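You operate a simulated robot arm through the tools that you are given. There is no shell and no other tool. Be economical: measure what you need, move in short steps, check, and stop when the job is done.

You run a simulated two-armed robot. Do the job below in one go: nothing can be reset, and whatever is moved stays where it is left.

Task
On the top of the brown table, fold the white cloth in half, so that its two short edges meet.

The check looks at the end state, three seconds after you hand in, the way a careful person would. Anything else that was tipped, shoved, dropped, spilled or broken makes it a failure. Flat cloth is picked up by pressing the open fingertips on it (5 to 10 N) and closing them slowly along it; thin cloth reads only 2 to 8 mm in the jaws.

Robot
Two 7-joint arms with two-finger parallel grippers on one trunk, on a base that drives. Base frame: it is fixed to the floor where the robot stands at the start and does not move with it; the origin is under the middle of the robot, x ahead of it, y to its left, z up. Units: m, rad, N and s.
The left shoulder is at the start at [0.071, 0.156, 1.005], the right one opposite. Places, roughly: top of the brown table [0.6, 0.1, 0.8]. Payload 3.91 kg a hand.
The tool frame of a hand sits at the grasp point between the pads (the TCP): z along the fingers, y along the line on which they close. The tips reach 0.03 m beyond it. The gripper opens to 0.11 m. The fingers are 0.02 m wide and 0.01 m thick; the gripper's body (0.048 by 0.112 m) begins 0.055 m behind the TCP.
Orientation is that of the tool frame in the base frame, as a unit quaternion [w, x, y, z]. With the fingers straight down and closing along the base's y, the tool's x points along the base's -x, its y along +y and its z along -z.

Tools
- The arms move only by the tool apply_moves. It takes "left_moves", "right_moves" or both (then of equal length, played together; a hand with none holds still); each is text: rows parted by semicolons, each of 7 numbers parted by spaces: the gripper command, from -1 (shut) to 1 (fully open), values between in proportion, then the shift along the tool's x, y, z in m, then the turn, a rotation vector about the tool's x, y, z in rad. In form: grip tx ty tz rx ry rz; .... A call has 1 to 20 rows; each row is the pose to reach, as a shift and turn from the pose commanded when the call began, along the tool's axes at that moment. Rows are played at 5 a second. More than 0.05 m and 0.15 rad between two rows, or a gripper value outside its range, and nothing of the call is played. A pose out of reach is approached as far as the arm can. The call stops where the force on the tool passes 40 N (or 10 N more than at its start, if that is more) or the arm is blocked; 0.2 s more then pass. Each finger travels about 0.108 m/s and halts on what it meets, pressing with about 36 N; the grip force reading is that of the motor and also rises with nothing between the fingers. The clock runs only during rows and for 0.2 s after the last one: add rows that repeat a pose to give the fingers time. The reply holds the time, the measured pose of the TCP, the force on the tool along the base axes, the opening and the grip force, in the units named above and with some noise, with the torque about the TCP (base axes, N m) and any sound that the robot's microphone picked up, and new pictures: "views" is both (left out), scene, wrist or none (wrist: the cameras of the hands that moved).
- Cameras (640 x 400 px; columns grow to the right, rows downward): "scene" is now at [0.1326, 0.0228, 1.2224]; the picture's right is [0.29, -0.96, -0.00], its down [-0.65, -0.19, -0.73] and it looks along [0.70, 0.21, -0.68] (base axes); focal length 214 px, centre (320, 200). "left" rides on the left gripper at [0.072, -0.017, -0.103] in its tool frame; the picture's right is [0.23, 0.97, 0.00], its down [-0.76, 0.18, -0.62] and it looks along [-0.61, 0.14, 0.78] (tool axes); focal length 222 px, centre (320, 200). "right" rides on the right gripper at [0.072, 0.017, -0.103] in its tool frame; the picture's right is [-0.23, 0.97, 0.00], its down [-0.76, -0.18, -0.62] and it looks along [-0.61, -0.14, 0.78] (tool axes); focal length 222 px, centre (320, 200). There is no depth. A picture from a camera that has moved, and an enlarged one, comes with that camera's place and axes in the base frame and with its lens.
- slide_trunk(by): slides the trunk up (or, below 0, down) by that many m; the arms and the scene camera ride with it, the base frame stays. It gives what a move gives, with no picture.
- drive_base(legs): drives the robot by 1 to 6 legs, each [ahead, left, turn to the left] in m, m and rad, along the robot's own axes; the way and the turn of a leg run together, so that a leg with both is an arc; at most 1.5 m and 3.142 rad a leg. The arms and the cameras ride along, it lands a little off, and it stops where it bumps. It gives what a move gives, and a new picture of the scene camera.
- pan_tilt(pan, tilt): turns the head with the scene camera to pan (to the left, within 1.501 rad either way) and tilt (down, from -0.506 to 1.204), counted from straight ahead of the robot. It gives what a move gives, and a new picture of the scene camera.
- close_up(camera, box): a new picture of the part [left, top, right, bottom] of that camera's present view, enlarged. It takes no simulated time.
- job_done(): hands the job in; it is judged then, once.

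Work in short steps. Places have to be worked out from the pictures, the camera data and where the tool is seen: move nearer, look again, correct. Check each grasp and each placing, and mend what went wrong. You have 120 turns and 260 pictures in all, those below and enlarged ones among them. Open the grippers and draw the arms clear of the work before you hand the job in, unless the task says otherwise; then end with one line.

The tools are called after "Request:" by a JSON object that holds its "fn" and its "kwargs". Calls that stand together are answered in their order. apply_moves: Moves the arms, as the interface text tells. Its arguments: {"type":"object","properties":{"left_moves":{"type":"string"},"right_moves":{"type":"string"},"views":{"type":"string","enum":["both","scene","wrist","none"]}},"required":[]} The other tools are called the same way: slide_trunk (by) slides the trunk up or down; drive_base (legs) drives the base; pan_tilt (pan, tilt) turns the head that bears the scene camera; close_up (camera, box) takes an enlarged picture of a part of a camera's view; job_done () hands the job in.

At the start:

```text
time_s: 0.0
left_ee_pos: [0.7653, 0.3961, 0.9386]
left_tcp_rot: [0.0, -0.001, 1.0, 0.0]
left_contact_force: [0.2, -0.5, -0.3]
left_wrist_torque: [0.0, -0.02, -0.03]
left_finger_gap: 0.1099
left_grasp_force: 0.0
right_ee_pos: [0.8614, -0.213, 0.9833]
right_tcp_rot: [0.0, 0.0, 1.0, 0.0]
right_contact_force: [0.1, -0.3, -0.1]
right_wrist_torque: [0.0, -0.02, -0.01]
right_finger_gap: 0.1103
right_grasp_force: 0.1
trunk travel left (down, up): [-0.45, 0.49]
robot x, y, heading: [-0.0021, -0.0044, -0.004]
head pan, tilt: [0.291, 0.747]
```

scene: 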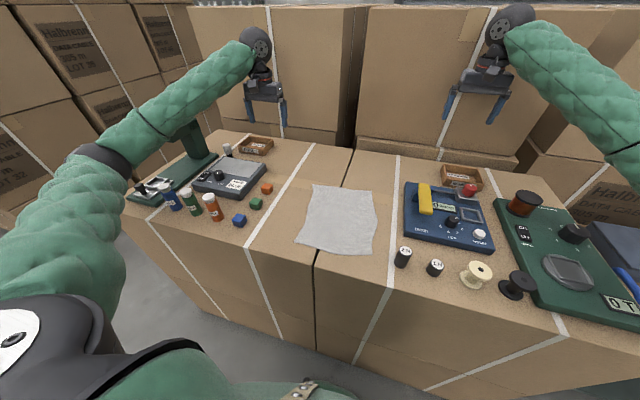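
right: 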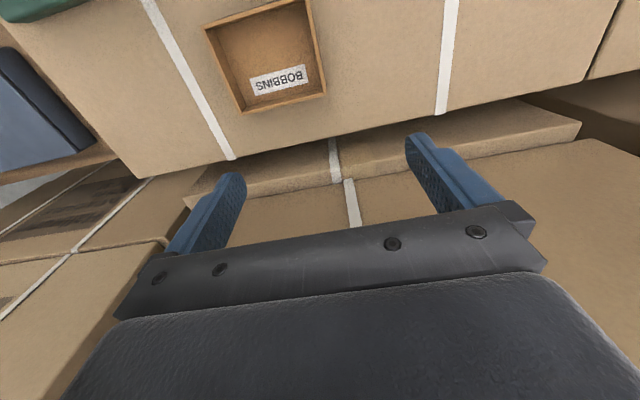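
left: 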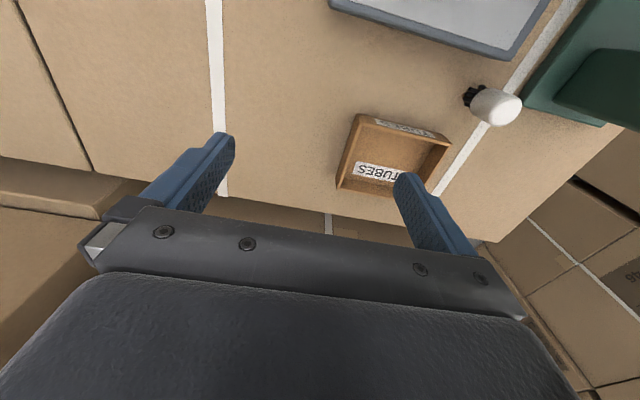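

The white cloth lies in the middle of the table; I enlarge it to measure its corners.

Request:
{"fn": "close_up", "kwargs": {"camera": "scene", "box": [270, 165, 430, 265]}}

```text
4.00 times, centred on (350, 215) of scene
camera zoom: at [0.1326, 0.0228, 1.2224], right [0.29, -0.96, 0.0], down [-0.65, -0.19, -0.73], along [0.7, 0.21, -0.68], focal length 858 px, centre (200, 140)
```

zoom: 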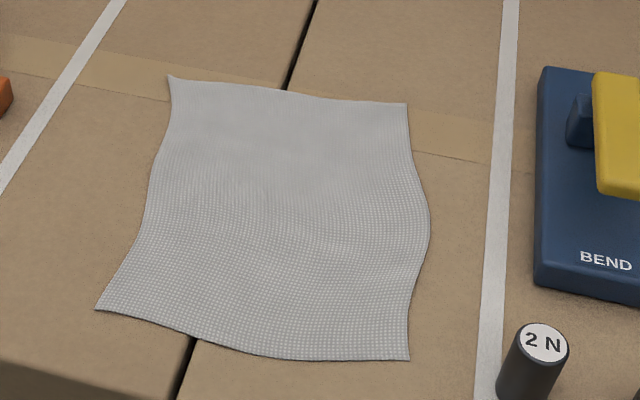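

By the pixel rays (z≈0.8) the cloth corners are about: far (0.63, 0.196), (0.65, 0.014); near (0.41, 0.17), (0.43, -0.01). So the short edges are the near and far ones. I'll bring both hands above it, turned 90° to close along x.

Request:
{"fn": "apply_moves", "kwargs": {"left_moves": "1 0.009 -0.012 -0.005 0 0 0.1309;1 0.018 -0.024 -0.01 0 0 0.2618;1 0.026 -0.036 -0.015 0 0 0.3927;1 0.035 -0.049 -0.02 0 0 0.5236;1 0.044 -0.061 -0.025 0 0 0.6545;1 0.052 -0.073 -0.03 0 0 0.7854;1 0.061 -0.085 -0.035 0 0 0.9163;1 0.07 -0.097 -0.04 0 0 1.0472;1 0.079 -0.11 -0.045 0 0 1.1781;1 0.088 -0.122 -0.05 0 0 1.309;1 0.096 -0.134 -0.055 0 0 1.4399;1 0.105 -0.146 -0.06 0 0 1.5708", "right_moves": "1 0.017 0.014 -0.002 0 0 -0.1309;1 0.033 0.027 -0.004 0 0 -0.2618;1 0.05 0.041 -0.006 0 0 -0.3927;1 0.067 0.054 -0.008 0 0 -0.5236;1 0.083 0.068 -0.01 0 0 -0.6545;1 0.1 0.081 -0.012 0 0 -0.7854;1 0.117 0.095 -0.014 0 0 -0.9163;1 0.133 0.109 -0.016 0 0 -1.0472;1 0.15 0.122 -0.017 0 0 -1.1781;1 0.167 0.136 -0.017 0 0 -1.309;1 0.183 0.149 -0.017 0 0 -1.4399;1 0.2 0.163 -0.017 0 0 -1.5708"}}

```text
time_s: 2.6
left_ee_pos: [0.6586, 0.2485, 0.9974]
left_tcp_rot: [0.0, 0.708, 0.706, 0.0]
left_contact_force: [-0.6, -0.3, 0.9]
left_wrist_torque: [0.0, 0.0, -0.01]
left_finger_gap: 0.1099
left_grasp_force: 0.1
right_ee_pos: [0.6592, -0.0479, 1.0029]
right_tcp_rot: [0.0, -0.707, 0.707, 0.0]
right_contact_force: [0.2, 0.1, 0.0]
right_wrist_torque: [-0.04, -0.02, -0.01]
right_finger_gap: 0.1099
right_grasp_force: 0.0
trunk travel left (down, up): [-0.45, 0.49]
robot x, y, heading: [-0.004, 0.0021, 0.001]
head pan, tilt: [0.291, 0.747]
camera scene: at [0.1324, 0.0229, 1.2224], right [0.29, -0.96, 0.0], down [-0.65, -0.2, -0.73], along [0.7, 0.21, -0.68], focal length 214 px, centre (320, 200)
camera right: at [0.6427, -0.1195, 1.1053], right [-0.97, 0.23, 0.0], down [0.18, 0.76, 0.62], along [0.14, 0.61, -0.78], focal length 222 px, centre (320, 200)
camera left: at [0.642, 0.3217, 1.1007], right [0.97, 0.23, 0.0], down [0.18, -0.76, 0.62], along [0.14, -0.61, -0.78], focal length 222 px, centre (320, 200)
```

scene: 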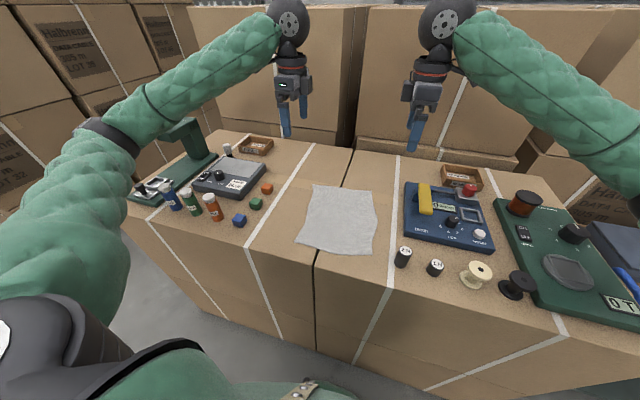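
right: 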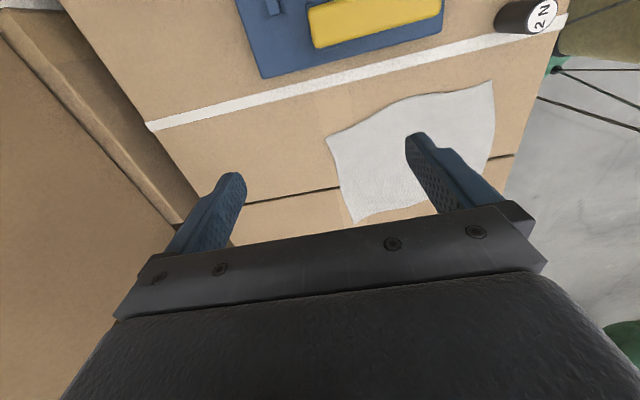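
left: 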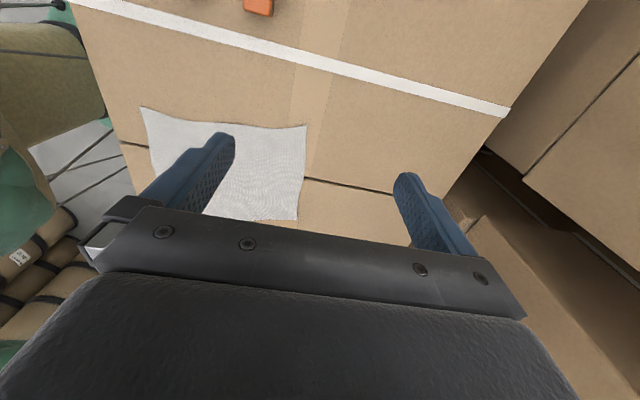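

Cross-checking both wrist cameras with the scene camera puts the table top at z≈0.788, with cloth corners TL (0.643,0.201), TR (0.661,0.014), BR (0.435,-0.014), BL (0.418,0.176). The near edge is too close to the robot, so I back off and centre on the cloth.

Request:
{"fn": "drive_base", "kwargs": {"legs": [[-0.16, 0.09, 0]]}}

Request:
{"fn": "pan_tilt", "kwargs": {"pan": 0.0, "tilt": 0.75}}

```text
time_s: 4.1
left_ee_pos: [0.5022, 0.3386, 0.9973]
left_tcp_rot: [0.0, 0.709, 0.705, 0.0]
left_contact_force: [0.1, 0.0, -0.2]
left_wrist_torque: [0.0, 0.01, 0.0]
left_finger_gap: 0.1102
left_grasp_force: 0.1
right_ee_pos: [0.5029, 0.0409, 1.0035]
right_tcp_rot: [0.0, -0.705, 0.709, -0.001]
right_contact_force: [-1.6, 1.4, 0.2]
right_wrist_torque: [-0.01, -0.04, 0.03]
right_finger_gap: 0.1097
right_grasp_force: 0.1
trunk travel left (down, up): [-0.45, 0.49]
robot x, y, heading: [-0.1576, 0.0901, -0.005]
head pan, tilt: [0.291, 0.747]
camera scene: at [-0.0238, 0.1141, 1.2226], right [0.28, -0.96, 0.0], down [-0.65, -0.19, -0.73], along [0.7, 0.21, -0.68], focal length 214 px, centre (320, 200)
```

scene: 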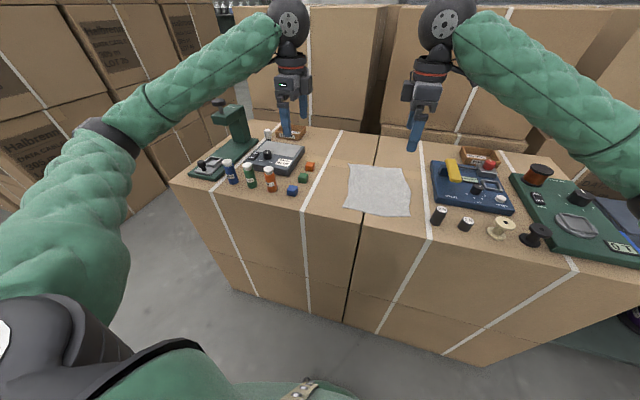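

```text
time_s: 4.9
left_ee_pos: [0.5029, 0.3381, 0.9975]
left_tcp_rot: [0.0, 0.709, 0.705, 0.0]
left_contact_force: [0.6, 0.3, -0.3]
left_wrist_torque: [0.0, 0.02, 0.01]
left_finger_gap: 0.11
left_grasp_force: 0.0
right_ee_pos: [0.5039, 0.0414, 1.0021]
right_tcp_rot: [0.0, -0.706, 0.709, 0.0]
right_contact_force: [0.7, -0.9, 0.7]
right_wrist_torque: [0.0, 0.04, -0.01]
right_finger_gap: 0.1098
right_grasp_force: 0.1
trunk travel left (down, up): [-0.45, 0.49]
robot x, y, heading: [-0.1571, 0.0902, -0.005]
head pan, tilt: [0.0, 0.75]
camera scene: at [-0.0195, 0.0897, 1.2221], right [0.0, -1.0, 0.0], down [-0.68, 0.0, -0.73], along [0.73, 0.0, -0.68], focal length 214 px, centre (320, 200)
```

scene: 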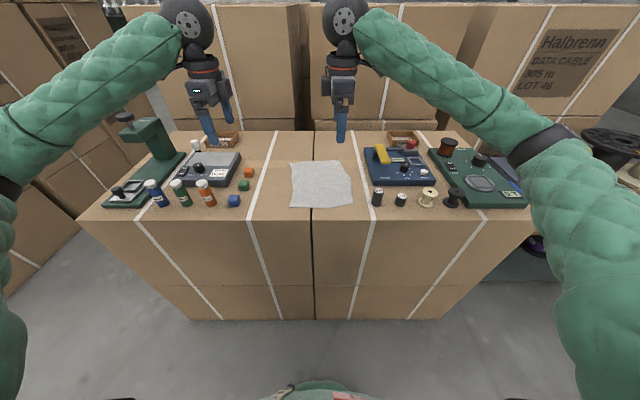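

The base is centred on the cloth now. I move both hands above the far corners (about 3 cm inside the far edge), yawed to the cloth, with the jaws narrowed to 3 cm.

Request:
{"fn": "apply_moves", "kwargs": {"left_moves": "0.5 -0.03 0.02 0.01 0 0 0;0 -0.06 0.04 0.02 0 0 -0.03;-0.45 -0.09 0.06 0.04 0 0 -0.06;-0.45 -0.12 0.08 0.06 0 0 -0.1;-0.45 -0.14 0.1 0.07 0 0 -0.1;-0.45 -0.16 0.112 0.08 0 0 -0.1;-0.45 -0.16 0.112 0.08 0 0 -0.1", "right_moves": "0.5 0.002 -0.025 0.01 0 0 0;0 0.004 -0.05 0.02 0 0 -0.03;-0.45 0.006 -0.075 0.04 0 0 -0.06;-0.45 0.008 -0.1 0.06 0 0 -0.1;-0.45 0.01 -0.115 0.075 0 0 -0.1;-0.45 0.0105 -0.125 0.085 0 0 -0.1;-0.45 0.0105 -0.125 0.085 0 0 -0.1"}}

```text
time_s: 6.5
left_ee_pos: [0.6167, 0.1771, 0.9194]
left_tcp_rot: [0.0, 0.673, 0.739, -0.001]
left_contact_force: [0.1, 0.0, -0.1]
left_wrist_torque: [0.02, -0.01, -0.01]
left_finger_gap: 0.0302
left_grasp_force: 0.1
right_ee_pos: [0.6284, 0.0285, 0.9204]
right_tcp_rot: [0.0, 0.739, -0.673, 0.0]
right_contact_force: [-0.8, 0.7, 0.2]
right_wrist_torque: [0.03, 0.01, -0.01]
right_finger_gap: 0.0304
right_grasp_force: 0.1
trunk travel left (down, up): [-0.45, 0.49]
robot x, y, heading: [-0.1559, 0.0893, -0.002]
head pan, tilt: [0.0, 0.75]
camera scene: at [-0.0199, 0.0896, 1.2223], right [-0.01, -1.0, 0.0], down [-0.68, 0.0, -0.73], along [0.73, 0.0, -0.68], focal length 214 px, centre (320, 200)
camera right: at [0.619, -0.0446, 1.0228], right [-0.99, 0.13, 0.0], down [0.1, 0.78, 0.62], along [0.08, 0.62, -0.78], focal length 222 px, centre (320, 200)
camera left: at [0.5938, 0.2472, 1.0231], right [0.95, 0.32, 0.0], down [0.25, -0.74, 0.62], along [0.2, -0.59, -0.78], focal length 222 px, centre (320, 200)
```

scene: 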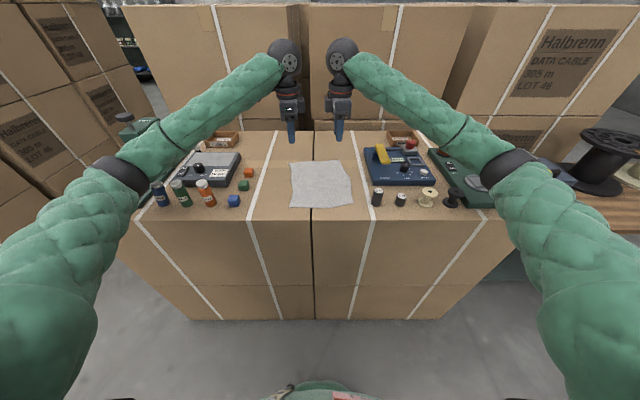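
right: 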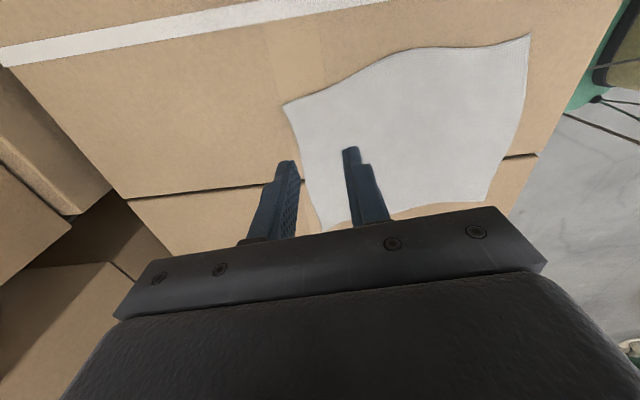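
left: 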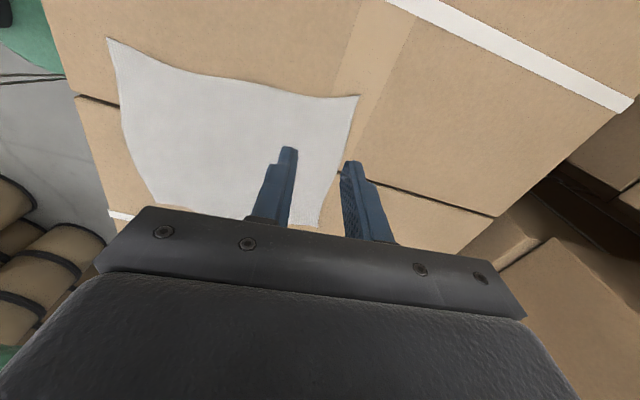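

Refined far corners: TL (0.647,0.203), TR (0.665,0.017). I correct a few mm and come down to just above the cloth.

Request:
{"fn": "apply_moves", "kwargs": {"left_moves": "-0.45 0.0025 0.0053 0.03 0 0 0;-0.45 0.0025 0.0053 0.06 0 0 0;-0.45 0.0025 0.0053 0.085 0 0 0;-0.45 0.0025 0.0053 0.085 0 0 0", "right_moves": "-0.45 -0.0047 -0.0085 0.03 0 0 0;-0.45 -0.0047 -0.0085 0.06 0 0 0;-0.45 -0.0047 -0.0085 0.085 0 0 0;-0.45 -0.0047 -0.0085 0.085 0 0 0", "views": "wrist"}}

```text
time_s: 7.7
left_ee_pos: [0.6021, 0.1644, 0.8533]
left_tcp_rot: [0.011, 0.681, 0.732, 0.006]
left_contact_force: [-0.4, -0.5, 0.2]
left_wrist_torque: [0.02, -0.05, 0.01]
left_finger_gap: 0.0302
left_grasp_force: 0.1
right_ee_pos: [0.6162, 0.0218, 0.8428]
right_tcp_rot: [-0.002, 0.735, -0.678, 0.006]
right_contact_force: [0.2, 1.2, 1.1]
right_wrist_torque: [-0.06, -0.04, 0.01]
right_finger_gap: 0.0302
right_grasp_force: 0.1
trunk travel left (down, up): [-0.45, 0.49]
robot x, y, heading: [-0.1637, 0.0882, -0.026]
head pan, tilt: [0.0, 0.75]
stopped in row 4 (left hand): the arm was blocked; the commanded pose is now the measured one
camera right: at [0.6047, -0.05, 0.9462], right [-0.99, 0.15, -0.01], down [0.11, 0.78, 0.62], along [0.1, 0.61, -0.78], focal length 222 px, centre (320, 200)
camera left: at [0.5802, 0.2361, 0.9546], right [0.95, 0.3, 0.02], down [0.22, -0.74, 0.63], along [0.2, -0.6, -0.77], focal length 222 px, centre (320, 200)
```

right: 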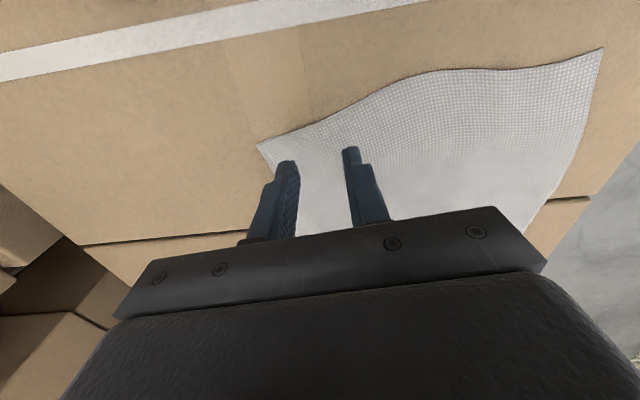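
left: 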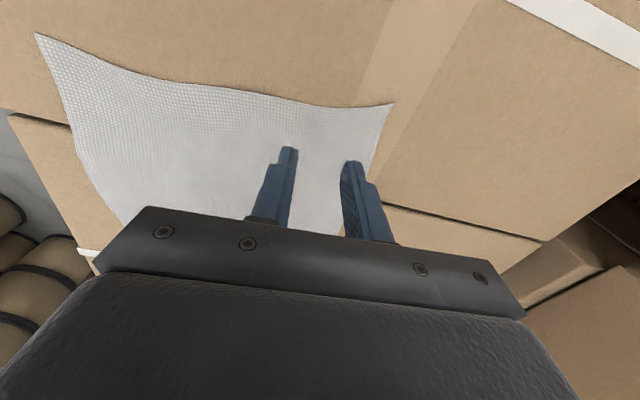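

The left arm was blocked and the base got nudged; something of the left arm is touching. I look before moving.

Request:
{"fn": "close_up", "kwargs": {"camera": "scene", "box": [0, 0, 640, 400]}}

Request:
{"fn": "close_up", "kwargs": {"camera": "scene", "box": [80, 90, 320, 240]}}

```text
1.00 times, centred on (320, 200) of scene (not enlarged: the box is as wide or as high as the picture)
camera zoom: at [-0.0527, 0.0903, 1.2261], right [-0.02, -1.0, 0.01], down [-0.67, 0.01, -0.75], along [0.74, -0.02, -0.67], focal length 214 px, centre (320, 200)
```

zoom: 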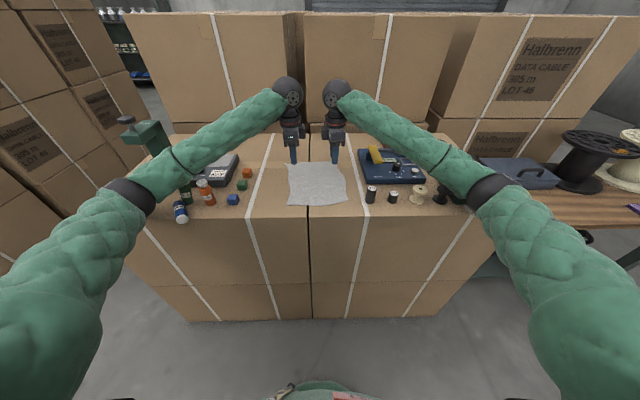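

```text
2.67 times, centred on (200, 165) of scene
camera zoom: at [-0.0527, 0.0903, 1.2261], right [-0.02, -1.0, 0.01], down [-0.67, 0.01, -0.75], along [0.74, -0.02, -0.67], focal length 572 px, centre (640, 293)
```

zoom: 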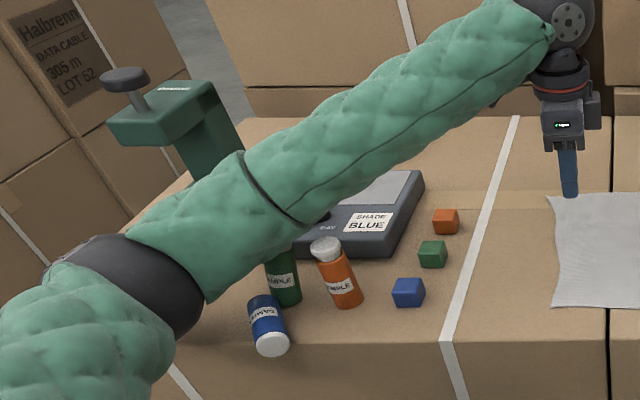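

The left elbow dropped onto the bottles and the blue one has tipped. I raise the trunk, which lifts the elbows away, then look.

Request:
{"fn": "slide_trunk", "kwargs": {"by": 0.15}}

Request:
{"fn": "close_up", "kwargs": {"camera": "scene", "box": [0, 0, 640, 400]}}

```text
time_s: 9.4
left_ee_pos: [0.6206, 0.1657, 0.981]
left_tcp_rot: [-0.002, 0.679, 0.734, -0.002]
left_contact_force: [-0.1, 0.0, -0.8]
left_wrist_torque: [-0.01, -0.02, 0.0]
left_finger_gap: 0.0303
left_grasp_force: 0.0
right_ee_pos: [0.6358, 0.022, 0.9757]
right_tcp_rot: [0.002, 0.736, -0.677, -0.002]
right_contact_force: [0.0, 0.8, 0.2]
right_wrist_torque: [0.0, 0.04, -0.02]
right_finger_gap: 0.0302
right_grasp_force: 0.0
trunk travel left (down, up): [-0.6, 0.34]
robot x, y, heading: [-0.1606, 0.0849, -0.015]
head pan, tilt: [0.0, 0.75]
```

```text
1.00 times, centred on (320, 200) of scene (not enlarged: the box is as wide or as high as the picture)
camera zoom: at [-0.0242, 0.085, 1.372], right [-0.02, -1.0, 0.0], down [-0.68, 0.01, -0.73], along [0.73, -0.01, -0.68], focal length 214 px, centre (320, 200)
```

zoom: 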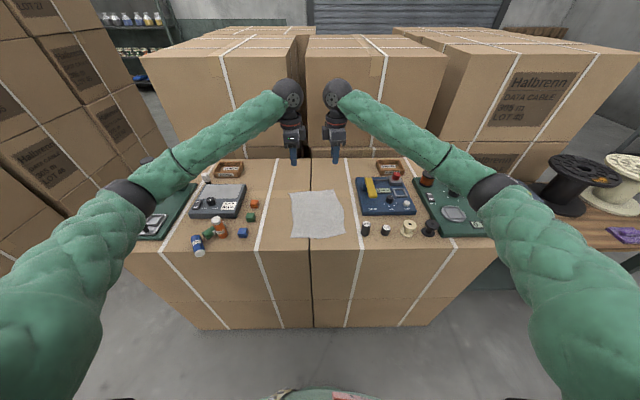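

The elbows are clear; I raise more and inspect both sides closely.

Request:
{"fn": "slide_trunk", "kwargs": {"by": 0.2}}

Request:
{"fn": "close_up", "kwargs": {"camera": "scene", "box": [120, 160, 280, 260]}}

Request:
{"fn": "close_up", "kwargs": {"camera": "scene", "box": [340, 160, 500, 260]}}

```text
time_s: 11.6
left_ee_pos: [0.6209, 0.165, 1.1806]
left_tcp_rot: [-0.001, 0.679, 0.734, -0.001]
left_contact_force: [-0.3, 0.0, 0.1]
left_wrist_torque: [-0.01, 0.01, 0.0]
left_finger_gap: 0.0304
left_grasp_force: 0.0
right_ee_pos: [0.6367, 0.0225, 1.175]
right_tcp_rot: [0.002, 0.736, -0.677, -0.003]
right_contact_force: [-0.9, -0.1, -0.1]
right_wrist_torque: [0.01, 0.0, 0.03]
right_finger_gap: 0.0306
right_grasp_force: 0.2
trunk travel left (down, up): [-0.8, 0.14]
robot x, y, heading: [-0.16, 0.0895, -0.023]
head pan, tilt: [0.0, 0.75]
```

```text
4.00 times, centred on (200, 210) of scene
camera zoom: at [-0.0236, 0.0851, 1.572], right [-0.02, -1.0, 0.0], down [-0.68, 0.01, -0.73], along [0.73, -0.01, -0.68], focal length 858 px, centre (800, 160)
```

zoom: 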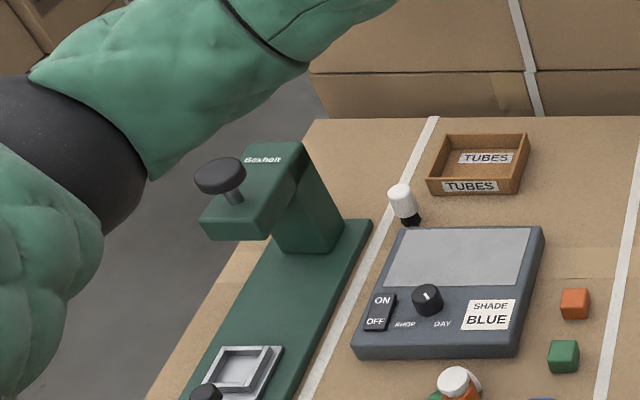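

```text
4.00 times, centred on (420, 210) of scene
camera zoom: at [-0.0236, 0.0851, 1.572], right [-0.02, -1.0, 0.0], down [-0.68, 0.01, -0.73], along [0.73, -0.01, -0.68], focal length 858 px, centre (-80, 160)
```

zoom: 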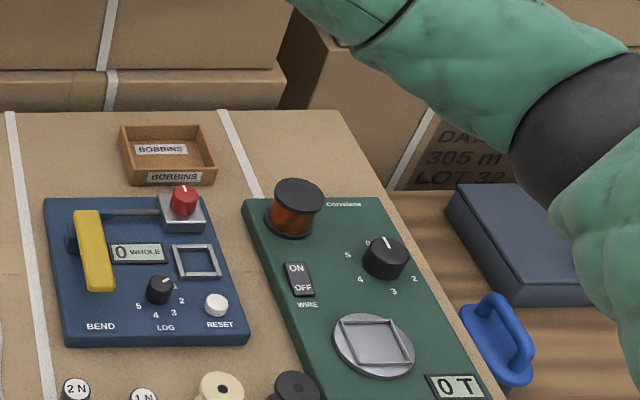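

Request:
{"fn": "close_up", "kwargs": {"camera": "scene", "box": [150, 210, 310, 310]}}

Request:
{"fn": "close_up", "kwargs": {"camera": "scene", "box": [310, 210, 470, 310]}}

```text
4.00 times, centred on (230, 260) of scene
camera zoom: at [-0.0236, 0.0851, 1.572], right [-0.02, -1.0, 0.0], down [-0.68, 0.01, -0.73], along [0.73, -0.01, -0.68], focal length 858 px, centre (680, -40)
```

zoom: 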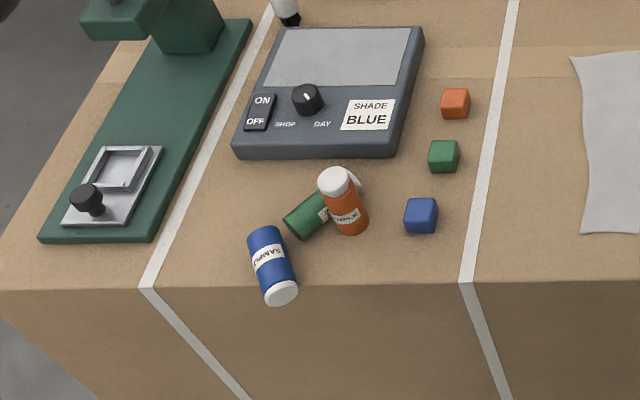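

```text
4.00 times, centred on (390, 260) of scene
camera zoom: at [-0.0236, 0.0851, 1.572], right [-0.02, -1.0, 0.0], down [-0.68, 0.01, -0.73], along [0.73, -0.01, -0.68], focal length 858 px, centre (40, -40)
```

zoom: 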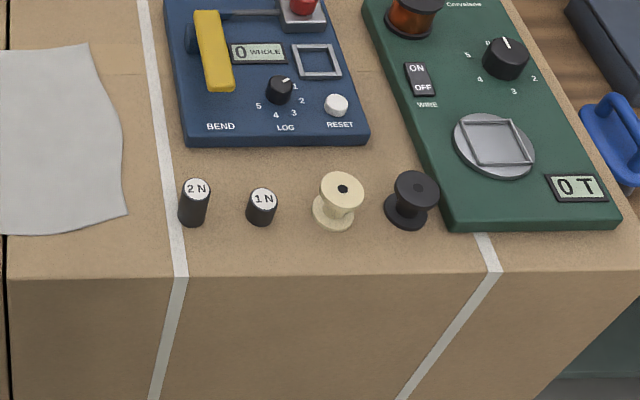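

The blue and green bottles are lying down; all else looks in place. I'll stand both back up at their old places (row at x≈0.43, y≈0.54 blue, 0.48 green) before the cloth. First I back away for room.

Request:
{"fn": "drive_base", "kwargs": {"legs": [[-0.2, 0.0, 0.02]]}}

Request:
{"fn": "slide_trunk", "kwargs": {"by": -0.1}}

```text
time_s: 13.2
left_ee_pos: [0.4232, 0.1865, 1.182]
left_tcp_rot: [-0.001, 0.669, 0.743, -0.001]
left_contact_force: [-0.3, 0.8, 0.0]
left_wrist_torque: [0.03, 0.0, 0.01]
left_finger_gap: 0.0304
left_grasp_force: 0.0
right_ee_pos: [0.4424, 0.0439, 1.1772]
right_tcp_rot: [0.002, 0.745, -0.667, -0.003]
right_contact_force: [0.6, -0.7, 1.0]
right_wrist_torque: [0.0, 0.02, 0.01]
right_finger_gap: 0.0303
right_grasp_force: 0.0
trunk travel left (down, up): [-0.8, 0.14]
robot x, y, heading: [-0.3553, 0.0891, 0.004]
head pan, tilt: [0.0, 0.75]
camera scene: at [-0.2181, 0.0896, 1.572], right [0.01, -1.0, 0.0], down [-0.68, 0.0, -0.73], along [0.73, 0.01, -0.68], focal length 214 px, centre (320, 200)
```

scene: 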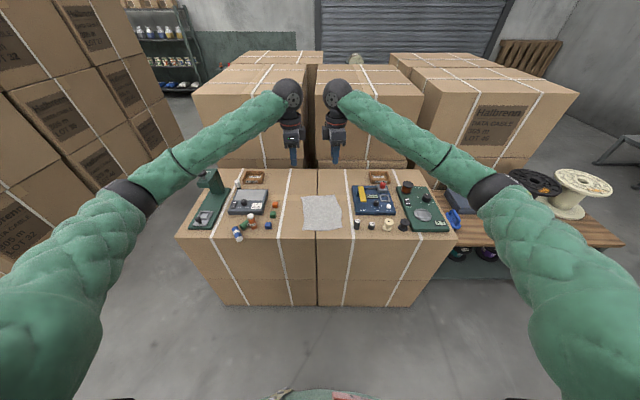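

```text
time_s: 14.5
left_ee_pos: [0.4229, 0.1875, 1.0809]
left_tcp_rot: [-0.001, 0.669, 0.743, -0.001]
left_contact_force: [-0.2, -0.3, -0.2]
left_wrist_torque: [-0.03, 0.02, 0.0]
left_finger_gap: 0.0301
left_grasp_force: 0.1
right_ee_pos: [0.443, 0.0439, 1.077]
right_tcp_rot: [0.002, 0.745, -0.667, -0.003]
right_contact_force: [-0.3, -0.8, 0.3]
right_wrist_torque: [-0.01, 0.02, 0.03]
right_finger_gap: 0.0302
right_grasp_force: 0.1
trunk travel left (down, up): [-0.7, 0.24]
robot x, y, heading: [-0.3559, 0.0918, 0.006]
head pan, tilt: [0.0, 0.75]
```

I turn the left hand (yaw) and carry it to hover before the bottles for a near look.

Request:
{"fn": "apply_moves", "kwargs": {"left_moves": "0.1 0.017 -0.007 0.004 0 0 -0.1425;0.1 0.034 -0.014 0.008 0 0 -0.285;0.1 0.052 -0.02 0.012 0 0 -0.4275;0.1 0.069 -0.027 0.016 0 0 -0.57;0.1 0.086 -0.034 0.02 0 0 -0.7125;0.1 0.103 -0.041 0.024 0 0 -0.855;0.1 0.121 -0.048 0.028 0 0 -0.9975;0.1 0.138 -0.054 0.032 0 0 -1.14;0.1 0.155 -0.061 0.036 0 0 -1.2825;0.1 0.172 -0.068 0.04 0 0 -1.425;0.1 0.19 -0.075 0.045 0 0 -1.5675;0.1 0.207 -0.081 0.05 0 0 -1.71;0.1 0.224 -0.088 0.055 0 0 -1.8525;0.1 0.241 -0.095 0.06 0 0 -1.995;0.1 0.241 -0.095 0.06 0 0 -1.995"}}

```text
time_s: 17.7
left_ee_pos: [0.3034, 0.4159, 1.0198]
left_tcp_rot: [-0.003, -0.263, 0.965, 0.001]
left_contact_force: [-0.2, -0.3, -0.3]
left_wrist_torque: [-0.01, 0.01, -0.01]
left_finger_gap: 0.0604
left_grasp_force: 0.0
right_ee_pos: [0.442, 0.0426, 1.0752]
right_tcp_rot: [0.003, 0.745, -0.667, -0.003]
right_contact_force: [-0.3, -0.1, -0.2]
right_wrist_torque: [0.01, -0.01, 0.0]
right_finger_gap: 0.03
right_grasp_force: 0.1
trunk travel left (down, up): [-0.7, 0.24]
robot x, y, heading: [-0.3523, 0.088, 0.007]
head pan, tilt: [0.0, 0.75]
camera scene: at [-0.2176, 0.0891, 1.4721], right [0.01, -1.0, 0.0], down [-0.68, 0.0, -0.73], along [0.73, 0.01, -0.68], focal length 214 px, centre (320, 200)
camera left: at [0.2526, 0.3637, 1.1236], right [-0.69, 0.73, 0.0], down [0.57, 0.54, 0.62], along [0.45, 0.43, -0.78], focal length 222 px, centre (320, 200)
```

scene: 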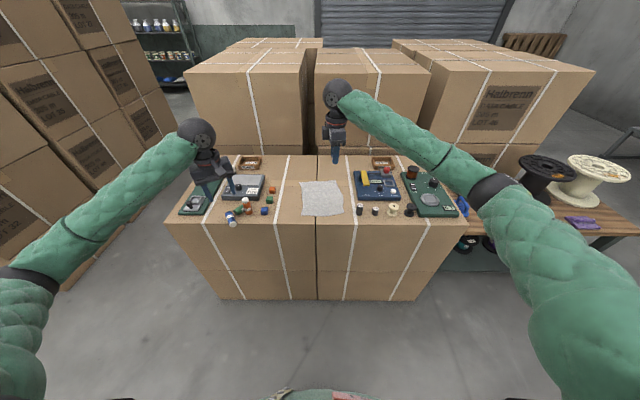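
left: 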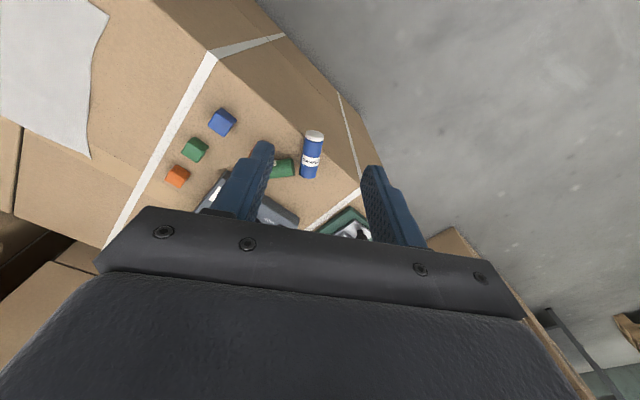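

Blue: centre about (0.383,0.470), cap toward the robot along a 36° line, overhanging the edge by 2 cm. I align yaw first, then tilt the hand so the fingers come in nearly flat from the cap end.

Request:
{"fn": "apply_moves", "kwargs": {"left_moves": "0.1 0 0 0 0 0 -0.1;0.1 0 0 0 0 0 -0.1", "views": "none"}}

Request:
{"fn": "apply_moves", "kwargs": {"left_moves": "0.1 0.003 0 0.01 0 -0.1356 0;0.1 0.006 0 0.02 0 -0.2711 0;0.1 0.009 -0.001 0.03 0 -0.4067 0;0.1 0.012 -0.002 0.04 0 -0.5422 0;0.1 0.015 -0.002 0.05 0 -0.6778 0;0.1 0.018 -0.003 0.06 0 -0.8133 0;0.1 0.021 -0.003 0.07 0 -0.9489 0;0.1 0.024 -0.004 0.08 0 -1.0844 0;0.1 0.027 -0.004 0.09 0 -1.22 0;0.1 0.027 -0.004 0.115 0 -1.22 0;0.1 0.027 -0.004 0.115 0 -1.22 0"}}

```text
time_s: 18.3
left_ee_pos: [0.3039, 0.4168, 1.0209]
left_tcp_rot: [-0.001, -0.311, 0.951, 0.001]
left_contact_force: [0.0, -0.6, -0.2]
left_wrist_torque: [0.02, 0.02, 0.01]
left_finger_gap: 0.0606
left_grasp_force: 0.0
right_ee_pos: [0.4422, 0.0433, 1.0759]
right_tcp_rot: [0.002, 0.745, -0.667, -0.003]
right_contact_force: [-0.6, 0.0, 0.2]
right_wrist_torque: [0.01, -0.05, 0.0]
right_finger_gap: 0.0303
right_grasp_force: 0.0
trunk travel left (down, up): [-0.7, 0.24]
robot x, y, heading: [-0.3508, 0.089, 0.007]
head pan, tilt: [0.0, 0.75]
```

```text
time_s: 20.7
left_ee_pos: [0.285, 0.3985, 0.9053]
left_tcp_rot: [0.543, -0.254, 0.78, 0.178]
left_contact_force: [-0.1, -0.3, 0.6]
left_wrist_torque: [-0.01, -0.02, 0.01]
left_finger_gap: 0.0605
left_grasp_force: 0.2
right_ee_pos: [0.4428, 0.0433, 1.0763]
right_tcp_rot: [0.002, 0.745, -0.668, -0.003]
right_contact_force: [-0.4, -0.2, 0.6]
right_wrist_torque: [0.01, 0.0, 0.02]
right_finger_gap: 0.03
right_grasp_force: 0.0
trunk travel left (down, up): [-0.7, 0.24]
robot x, y, heading: [-0.3551, 0.0905, 0.007]
head pan, tilt: [0.0, 0.75]
camera scene: at [-0.218, 0.0896, 1.4721], right [0.01, -1.0, 0.0], down [-0.68, 0.0, -0.73], along [0.73, 0.01, -0.68], focal length 214 px, centre (320, 200)
camera left: at [0.1975, 0.3124, 0.873], right [-0.64, 0.74, -0.21], down [-0.36, -0.05, 0.93], along [0.68, 0.67, 0.3], focal length 222 px, centre (320, 200)
```

scene: 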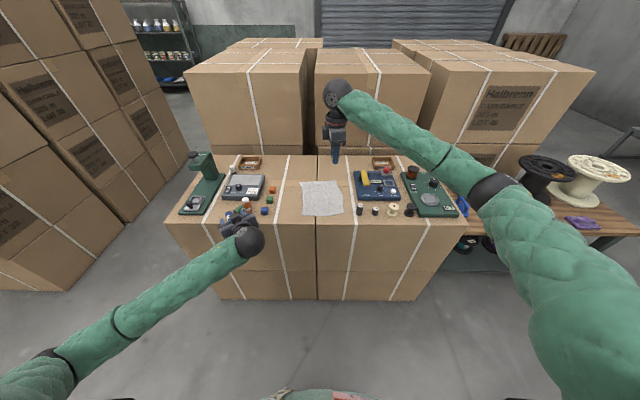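
left: 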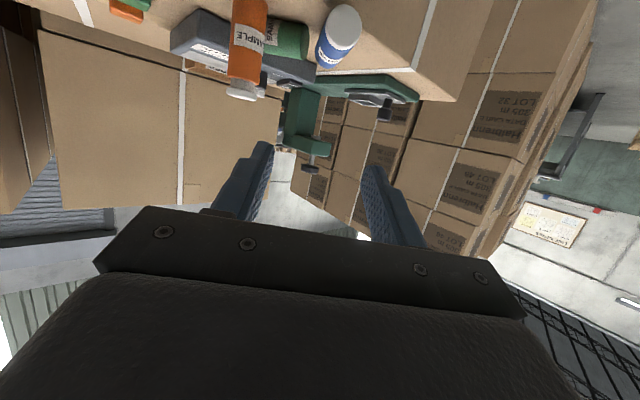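

The hand is aligned laterally with the blue bottle (lateral error ~0). I lower and advance, straddling it with the open fingers.

Request:
{"fn": "apply_moves", "kwargs": {"left_moves": "0.1 0.025 0 0.009 0 0 0;0.1 0.05 0 0.018 0 0 0;0.1 0.05 0 0.05 0 0 0;0.1 0.05 0 0.08 0 0 0;0.1 0.05 0 0.11 0 0 0;0.1 0.05 0 0.11 0 0 0"}}

Request:
{"fn": "close_up", "kwargs": {"camera": "scene", "box": [180, 170, 300, 245]}}

```text
time_s: 22.1
left_ee_pos: [0.3549, 0.4471, 0.8195]
left_tcp_rot: [0.544, -0.253, 0.78, 0.178]
left_contact_force: [-0.1, 0.6, 0.1]
left_wrist_torque: [-0.03, -0.02, 0.01]
left_finger_gap: 0.0605
left_grasp_force: 0.1
right_ee_pos: [0.4424, 0.0451, 1.0763]
right_tcp_rot: [0.003, 0.745, -0.667, -0.002]
right_contact_force: [0.7, 0.1, 0.6]
right_wrist_torque: [-0.01, 0.02, 0.03]
right_finger_gap: 0.0302
right_grasp_force: 0.0
trunk travel left (down, up): [-0.7, 0.24]
robot x, y, heading: [-0.3539, 0.0923, 0.008]
head pan, tilt: [0.0, 0.75]
camera scene: at [-0.2186, 0.0899, 1.4722], right [0.01, -1.0, 0.0], down [-0.68, -0.01, -0.73], along [0.73, 0.01, -0.68], focal length 214 px, centre (320, 200)
camera left: at [0.2665, 0.3613, 0.7868], right [-0.64, 0.74, -0.21], down [-0.36, -0.05, 0.93], along [0.68, 0.67, 0.3], focal length 222 px, centre (320, 200)
```

scene: 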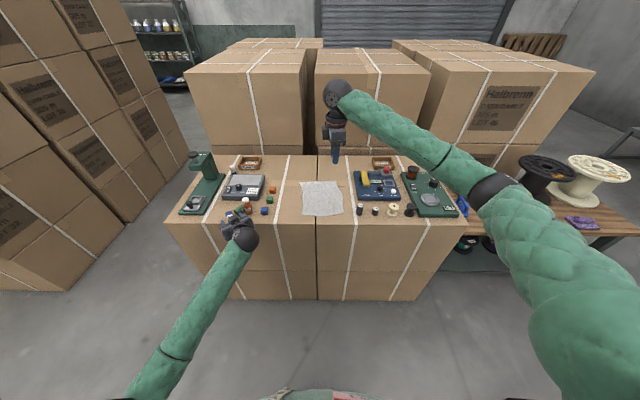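
left: 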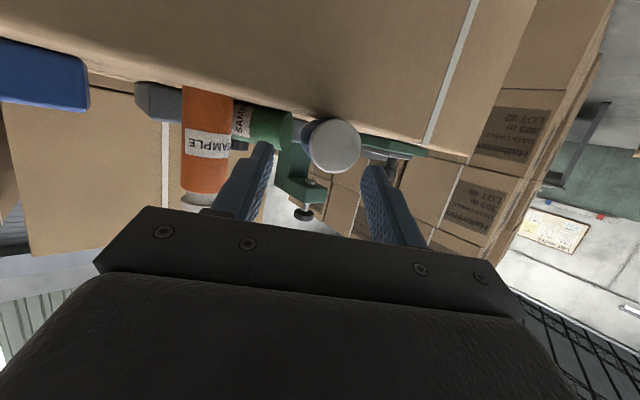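

```text
5.33 times, centred on (240, 208) of scene
camera zoom: at [-0.2186, 0.0899, 1.4722], right [0.01, -1.0, 0.0], down [-0.68, -0.01, -0.73], along [0.73, 0.01, -0.68], focal length 1144 px, centre (747, 160)
```

zoom: 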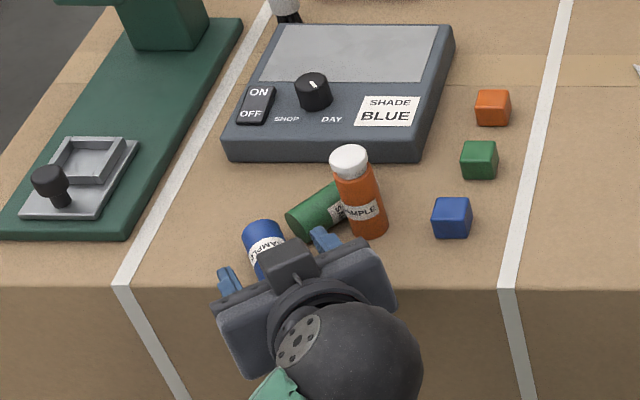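

The fingers straddle the cap half of the bottle; the right fingertip would near the green bottle if I went much further, so I advance only a little and close.

Request:
{"fn": "apply_moves", "kwargs": {"left_moves": "-0.1 0.006 0 0.009 0 0 0;-0.25 0.006 0 0.009 0 0 0;-0.35 0.006 0 0.009 0 0 0;-0.45 0.006 0 0.009 0 0 0;-0.6 0.006 0 0.009 0 0 0;-0.8 0.006 0 0.009 0 0 0;-1 0.006 0 0.009 0 0 0;-1 0.006 0 0.009 0 0 0", "views": "wrist"}}

Request:
{"fn": "close_up", "kwargs": {"camera": "scene", "box": [180, 170, 300, 245]}}

```text
time_s: 23.9
left_ee_pos: [0.3597, 0.4511, 0.8128]
left_tcp_rot: [0.544, -0.254, 0.78, 0.178]
left_contact_force: [0.4, -1.1, -0.2]
left_wrist_torque: [-0.03, 0.01, 0.0]
left_finger_gap: 0.0285
left_grasp_force: 36.0
right_ee_pos: [0.4429, 0.0442, 1.0768]
right_tcp_rot: [0.003, 0.744, -0.668, -0.003]
right_contact_force: [-1.2, -0.2, 0.0]
right_wrist_torque: [-0.03, 0.02, 0.02]
right_finger_gap: 0.0305
right_grasp_force: 0.0
trunk travel left (down, up): [-0.7, 0.24]
robot x, y, heading: [-0.3549, 0.0932, 0.01]
head pan, tilt: [0.0, 0.75]
camera left: at [0.2724, 0.3657, 0.7792], right [-0.64, 0.74, -0.21], down [-0.36, -0.05, 0.93], along [0.68, 0.67, 0.3], focal length 222 px, centre (320, 200)
```

left: 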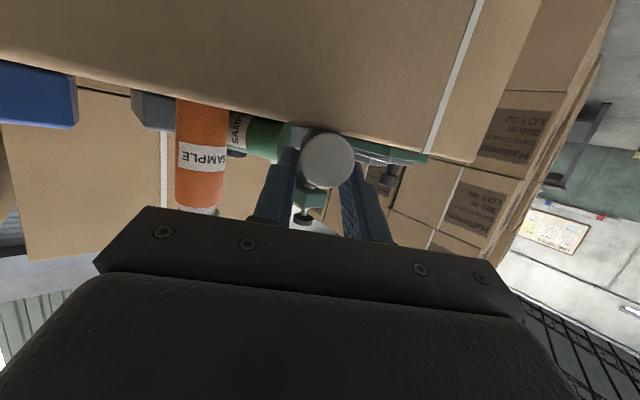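

```text
5.33 times, centred on (240, 208) of scene
camera zoom: at [-0.2182, 0.0896, 1.4721], right [0.01, -1.0, 0.0], down [-0.68, 0.0, -0.73], along [0.73, 0.01, -0.68], focal length 1144 px, centre (747, 160)
```

zoom: 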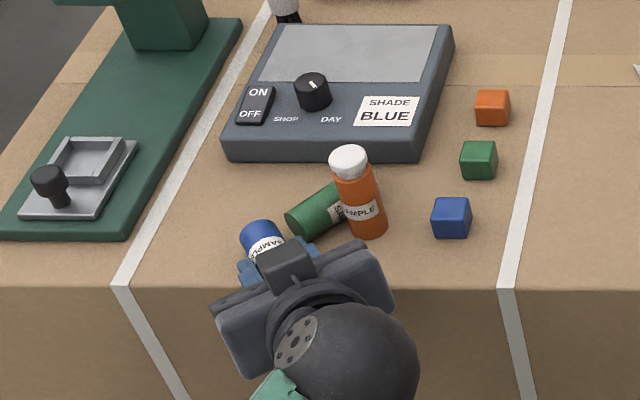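

Blue is held (28.5 mm, 36 N). I lift it 15 cm and then turn it 90° about the closing axis so its cap points up.

Request:
{"fn": "apply_moves", "kwargs": {"left_moves": "-1 -0.028 0 -0.01 0 0 0;-1 -0.066 0 -0.024 0 0 0;-1 -0.104 0 -0.038 0 0 0;-1 -0.141 0 -0.051 0 0 0;-1 -0.141 0 -0.051 0 0.1428 0;-1 -0.141 0 -0.051 0 0.2856 0;-1 -0.141 0 -0.051 0 0.4284 0;-1 -0.141 0 -0.051 0 0.5712 0;-1 -0.141 0 -0.051 0 0.714 0;-1 -0.141 0 -0.051 0 0.8568 0;-1 -0.141 0 -0.051 0 0.9996 0;-1 -0.141 0 -0.051 0 1.1424 0;-1 -0.141 0 -0.051 0 1.2852 0;-1 -0.141 0 -0.051 0 1.428 0;-1 -0.141 0 -0.051 0 1.571 0;-1 -0.141 0 -0.051 0 1.571 0"}}

Request:
{"fn": "close_up", "kwargs": {"camera": "scene", "box": [160, 140, 320, 240]}}

```text
time_s: 27.3
left_ee_pos: [0.3943, 0.5432, 0.9515]
left_tcp_rot: [-0.169, -0.304, 0.936, -0.054]
left_contact_force: [0.6, 0.1, -0.8]
left_wrist_torque: [-0.03, 0.0, 0.0]
left_finger_gap: 0.0286
left_grasp_force: 36.1
left hand out of reach, approached as far as the arm can: row 12, 13, 14, 15, 16
right_ee_pos: [0.4439, 0.042, 1.0747]
right_tcp_rot: [0.002, 0.745, -0.667, -0.004]
right_contact_force: [0.0, 0.2, -0.4]
right_wrist_torque: [0.0, 0.04, 0.0]
right_finger_gap: 0.0301
right_grasp_force: 0.1
trunk travel left (down, up): [-0.7, 0.24]
robot x, y, heading: [-0.3549, 0.0897, 0.01]
head pan, tilt: [0.0, 0.75]
camera scene: at [-0.217, 0.0884, 1.4719], right [0.01, -1.0, 0.0], down [-0.68, 0.0, -0.73], along [0.73, 0.01, -0.68], focal length 214 px, centre (320, 200)
camera left: at [0.3802, 0.5099, 1.0735], right [-0.74, 0.66, 0.08], down [0.65, 0.69, 0.32], along [0.16, 0.29, -0.94], focal length 222 px, centre (320, 200)
```

scene: 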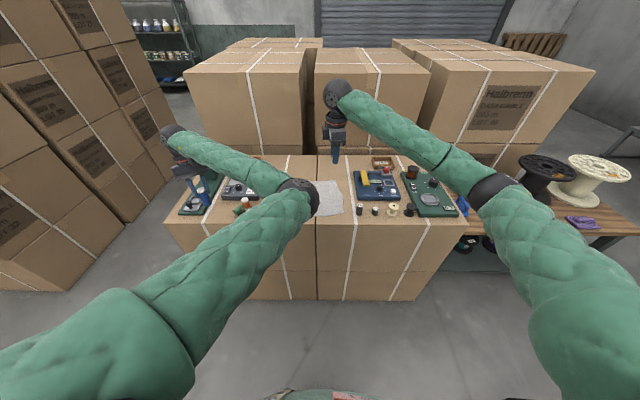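
left: 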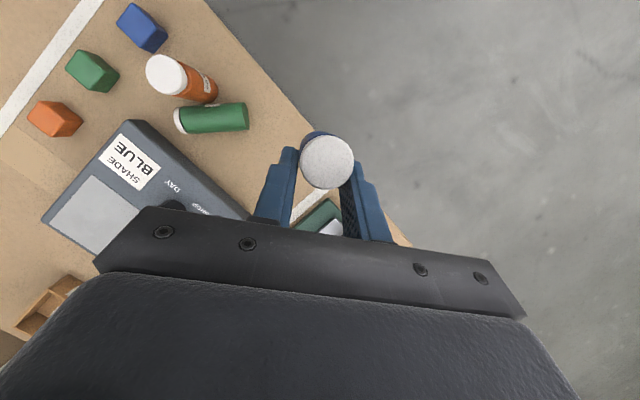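

```text
4.00 times, centred on (240, 190) of scene
camera zoom: at [-0.217, 0.0884, 1.4719], right [0.01, -1.0, 0.0], down [-0.68, 0.0, -0.73], along [0.73, 0.01, -0.68], focal length 858 px, centre (640, 240)
```

zoom: 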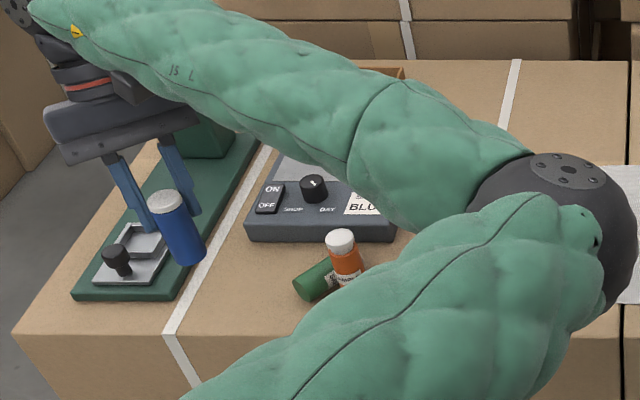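

Blue is upright now but the arm swung to an elbow-in posture (elbow over the table). I raise the trunk for safety and look at the clearance.

Request:
{"fn": "slide_trunk", "kwargs": {"by": 0.12}}

Request:
{"fn": "pan_tilt", "kwargs": {"pan": 0.3, "tilt": 0.8}}

```text
time_s: 28.8
left_ee_pos: [0.3941, 0.5447, 1.0712]
left_tcp_rot: [-0.167, -0.304, 0.936, -0.054]
left_contact_force: [0.5, -0.6, -0.5]
left_wrist_torque: [-0.02, 0.01, -0.02]
left_finger_gap: 0.0286
left_grasp_force: 36.5
right_ee_pos: [0.4435, 0.0431, 1.1961]
right_tcp_rot: [0.002, 0.745, -0.667, -0.004]
right_contact_force: [0.2, 0.1, 0.1]
right_wrist_torque: [0.0, 0.01, -0.02]
right_finger_gap: 0.0302
right_grasp_force: 0.1
trunk travel left (down, up): [-0.82, 0.12]
robot x, y, heading: [-0.3549, 0.0915, 0.011]
head pan, tilt: [0.0, 0.75]
```

```text
time_s: 29.6
left_ee_pos: [0.3933, 0.5449, 1.0718]
left_tcp_rot: [-0.169, -0.305, 0.936, -0.054]
left_contact_force: [-0.2, 0.0, -0.2]
left_wrist_torque: [0.0, -0.03, -0.01]
left_finger_gap: 0.0287
left_grasp_force: 36.0
right_ee_pos: [0.4431, 0.0434, 1.1957]
right_tcp_rot: [0.002, 0.745, -0.667, -0.003]
right_contact_force: [0.2, -0.1, -0.7]
right_wrist_torque: [0.02, -0.04, 0.01]
right_finger_gap: 0.0303
right_grasp_force: 0.1
trunk travel left (down, up): [-0.82, 0.12]
robot x, y, heading: [-0.3566, 0.0917, 0.004]
head pan, tilt: [0.3, 0.799]
camera scene: at [-0.2238, 0.1133, 1.5881], right [0.3, -0.95, 0.0], down [-0.68, -0.22, -0.7], along [0.66, 0.21, -0.72], focal length 214 px, centre (320, 200)
```

scene: 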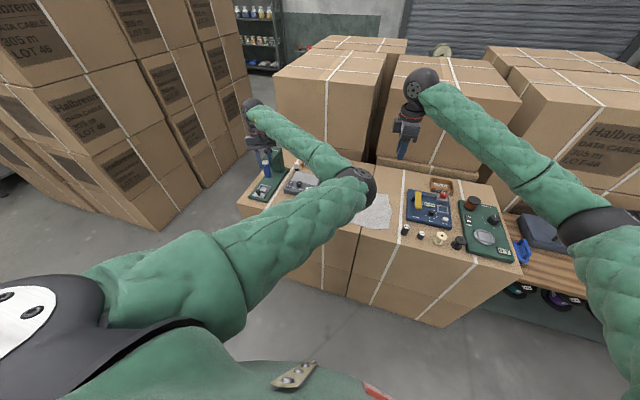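

The elbow is at about z 1.15, off the table edge, so lowering by the trunk is safe. First I check what pose a zero move gives.

Request:
{"fn": "apply_moves", "kwargs": {"left_moves": "-1 0 0 0 0 0 0;-1 0 0 0 0 0 0", "views": "none"}}

```text
time_s: 30.2
left_ee_pos: [0.394, 0.5438, 1.0712]
left_tcp_rot: [-0.168, -0.306, 0.936, -0.054]
left_contact_force: [0.4, -0.5, -1.8]
left_wrist_torque: [-0.01, 0.01, 0.01]
left_finger_gap: 0.0285
left_grasp_force: 36.2
right_ee_pos: [0.4426, 0.0434, 1.197]
right_tcp_rot: [0.002, 0.745, -0.667, -0.003]
right_contact_force: [0.3, 0.0, -0.3]
right_wrist_torque: [0.01, 0.01, -0.04]
right_finger_gap: 0.0304
right_grasp_force: 0.2
trunk travel left (down, up): [-0.82, 0.12]
robot x, y, heading: [-0.3536, 0.0864, 0.008]
head pan, tilt: [0.3, 0.799]
```

It holds steady. I use the base for the small xy correction (+4.4 cm) and the trunk to lower.

Request:
{"fn": "drive_base", "kwargs": {"legs": [[0.044, 0.004, 0]]}}

Request:
{"fn": "slide_trunk", "kwargs": {"by": -0.19}}

Request:
{"fn": "close_up", "kwargs": {"camera": "scene", "box": [200, 100, 400, 225]}}

Request:
{"fn": "close_up", "kwargs": {"camera": "left", "box": [0, 0, 640, 400]}}

```text
time_s: 31.1
left_ee_pos: [0.4271, 0.5503, 1.078]
left_tcp_rot: [-0.164, -0.305, 0.936, -0.055]
left_contact_force: [-0.1, -0.2, 0.6]
left_wrist_torque: [0.01, -0.07, 0.01]
left_finger_gap: 0.0287
left_grasp_force: 35.4
right_ee_pos: [0.4771, 0.0483, 1.2037]
right_tcp_rot: [0.0, 0.745, -0.667, 0.0]
right_contact_force: [-0.5, 0.0, 1.0]
right_wrist_torque: [-0.04, -0.08, -0.04]
right_finger_gap: 0.0301
right_grasp_force: 0.0
trunk travel left (down, up): [-0.82, 0.12]
robot x, y, heading: [-0.3096, 0.0948, 0.007]
head pan, tilt: [0.3, 0.799]
camera scene: at [-0.1923, 0.1173, 1.5895], right [0.3, -0.95, 0.0], down [-0.68, -0.22, -0.7], along [0.67, 0.21, -0.71], focal length 214 px, centre (320, 200)
```

scene: 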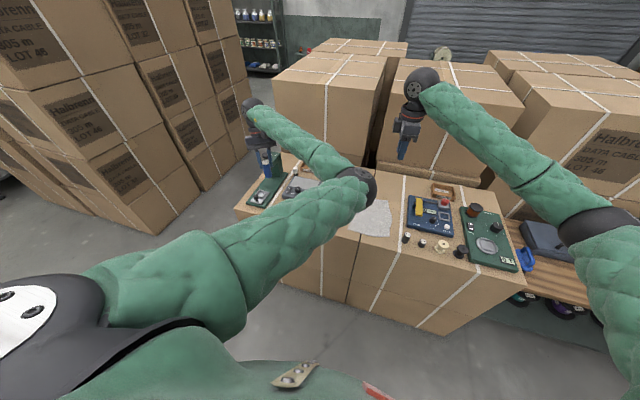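

```text
time_s: 33.2
left_ee_pos: [0.434, 0.5499, 0.8833]
left_tcp_rot: [-0.168, -0.306, 0.936, -0.054]
left_contact_force: [-0.1, 0.1, -0.5]
left_wrist_torque: [0.0, -0.03, 0.01]
left_finger_gap: 0.0287
left_grasp_force: 36.3
right_ee_pos: [0.4856, 0.0485, 1.0073]
right_tcp_rot: [0.001, 0.746, -0.666, -0.002]
right_contact_force: [0.7, 0.8, -0.6]
right_wrist_torque: [-0.04, 0.0, 0.03]
right_finger_gap: 0.0302
right_grasp_force: 0.0
trunk travel left (down, up): [-0.63, 0.31]
robot x, y, heading: [-0.3092, 0.0901, 0.009]
head pan, tilt: [0.3, 0.799]
```

```text
3.20 times, centred on (300, 162) of scene
camera zoom: at [-0.182, 0.1177, 1.3983], right [0.3, -0.95, 0.0], down [-0.68, -0.22, -0.7], along [0.66, 0.21, -0.72], focal length 686 px, centre (384, 320)
```

zoom: 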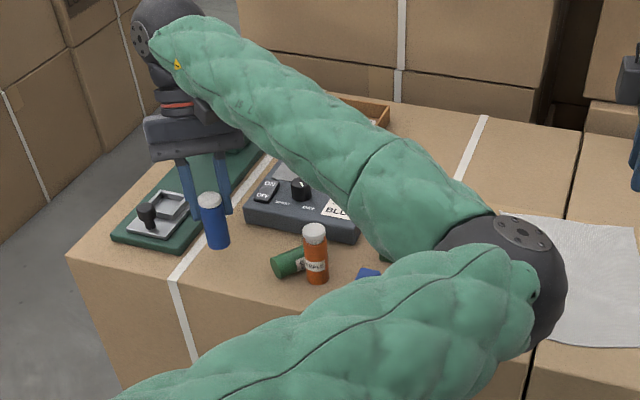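

```text
1.00 times, centred on (320, 200) of left (not enlarged: the box is as wide or as high as the picture)
camera zoom: at [0.4198, 0.5168, 1.0047], right [-0.75, 0.66, 0.08], down [0.65, 0.69, 0.32], along [0.16, 0.29, -0.94], focal length 222 px, centre (320, 200)
```

zoom: 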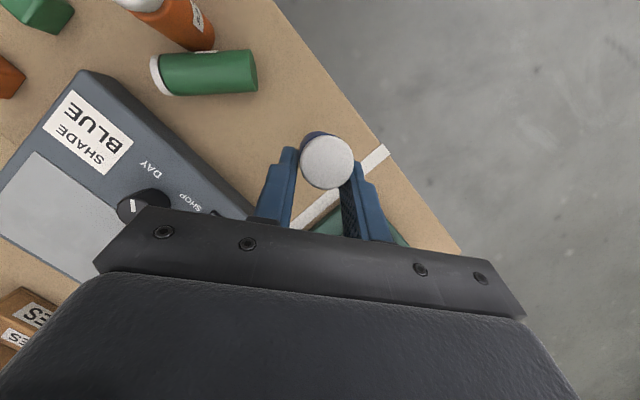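

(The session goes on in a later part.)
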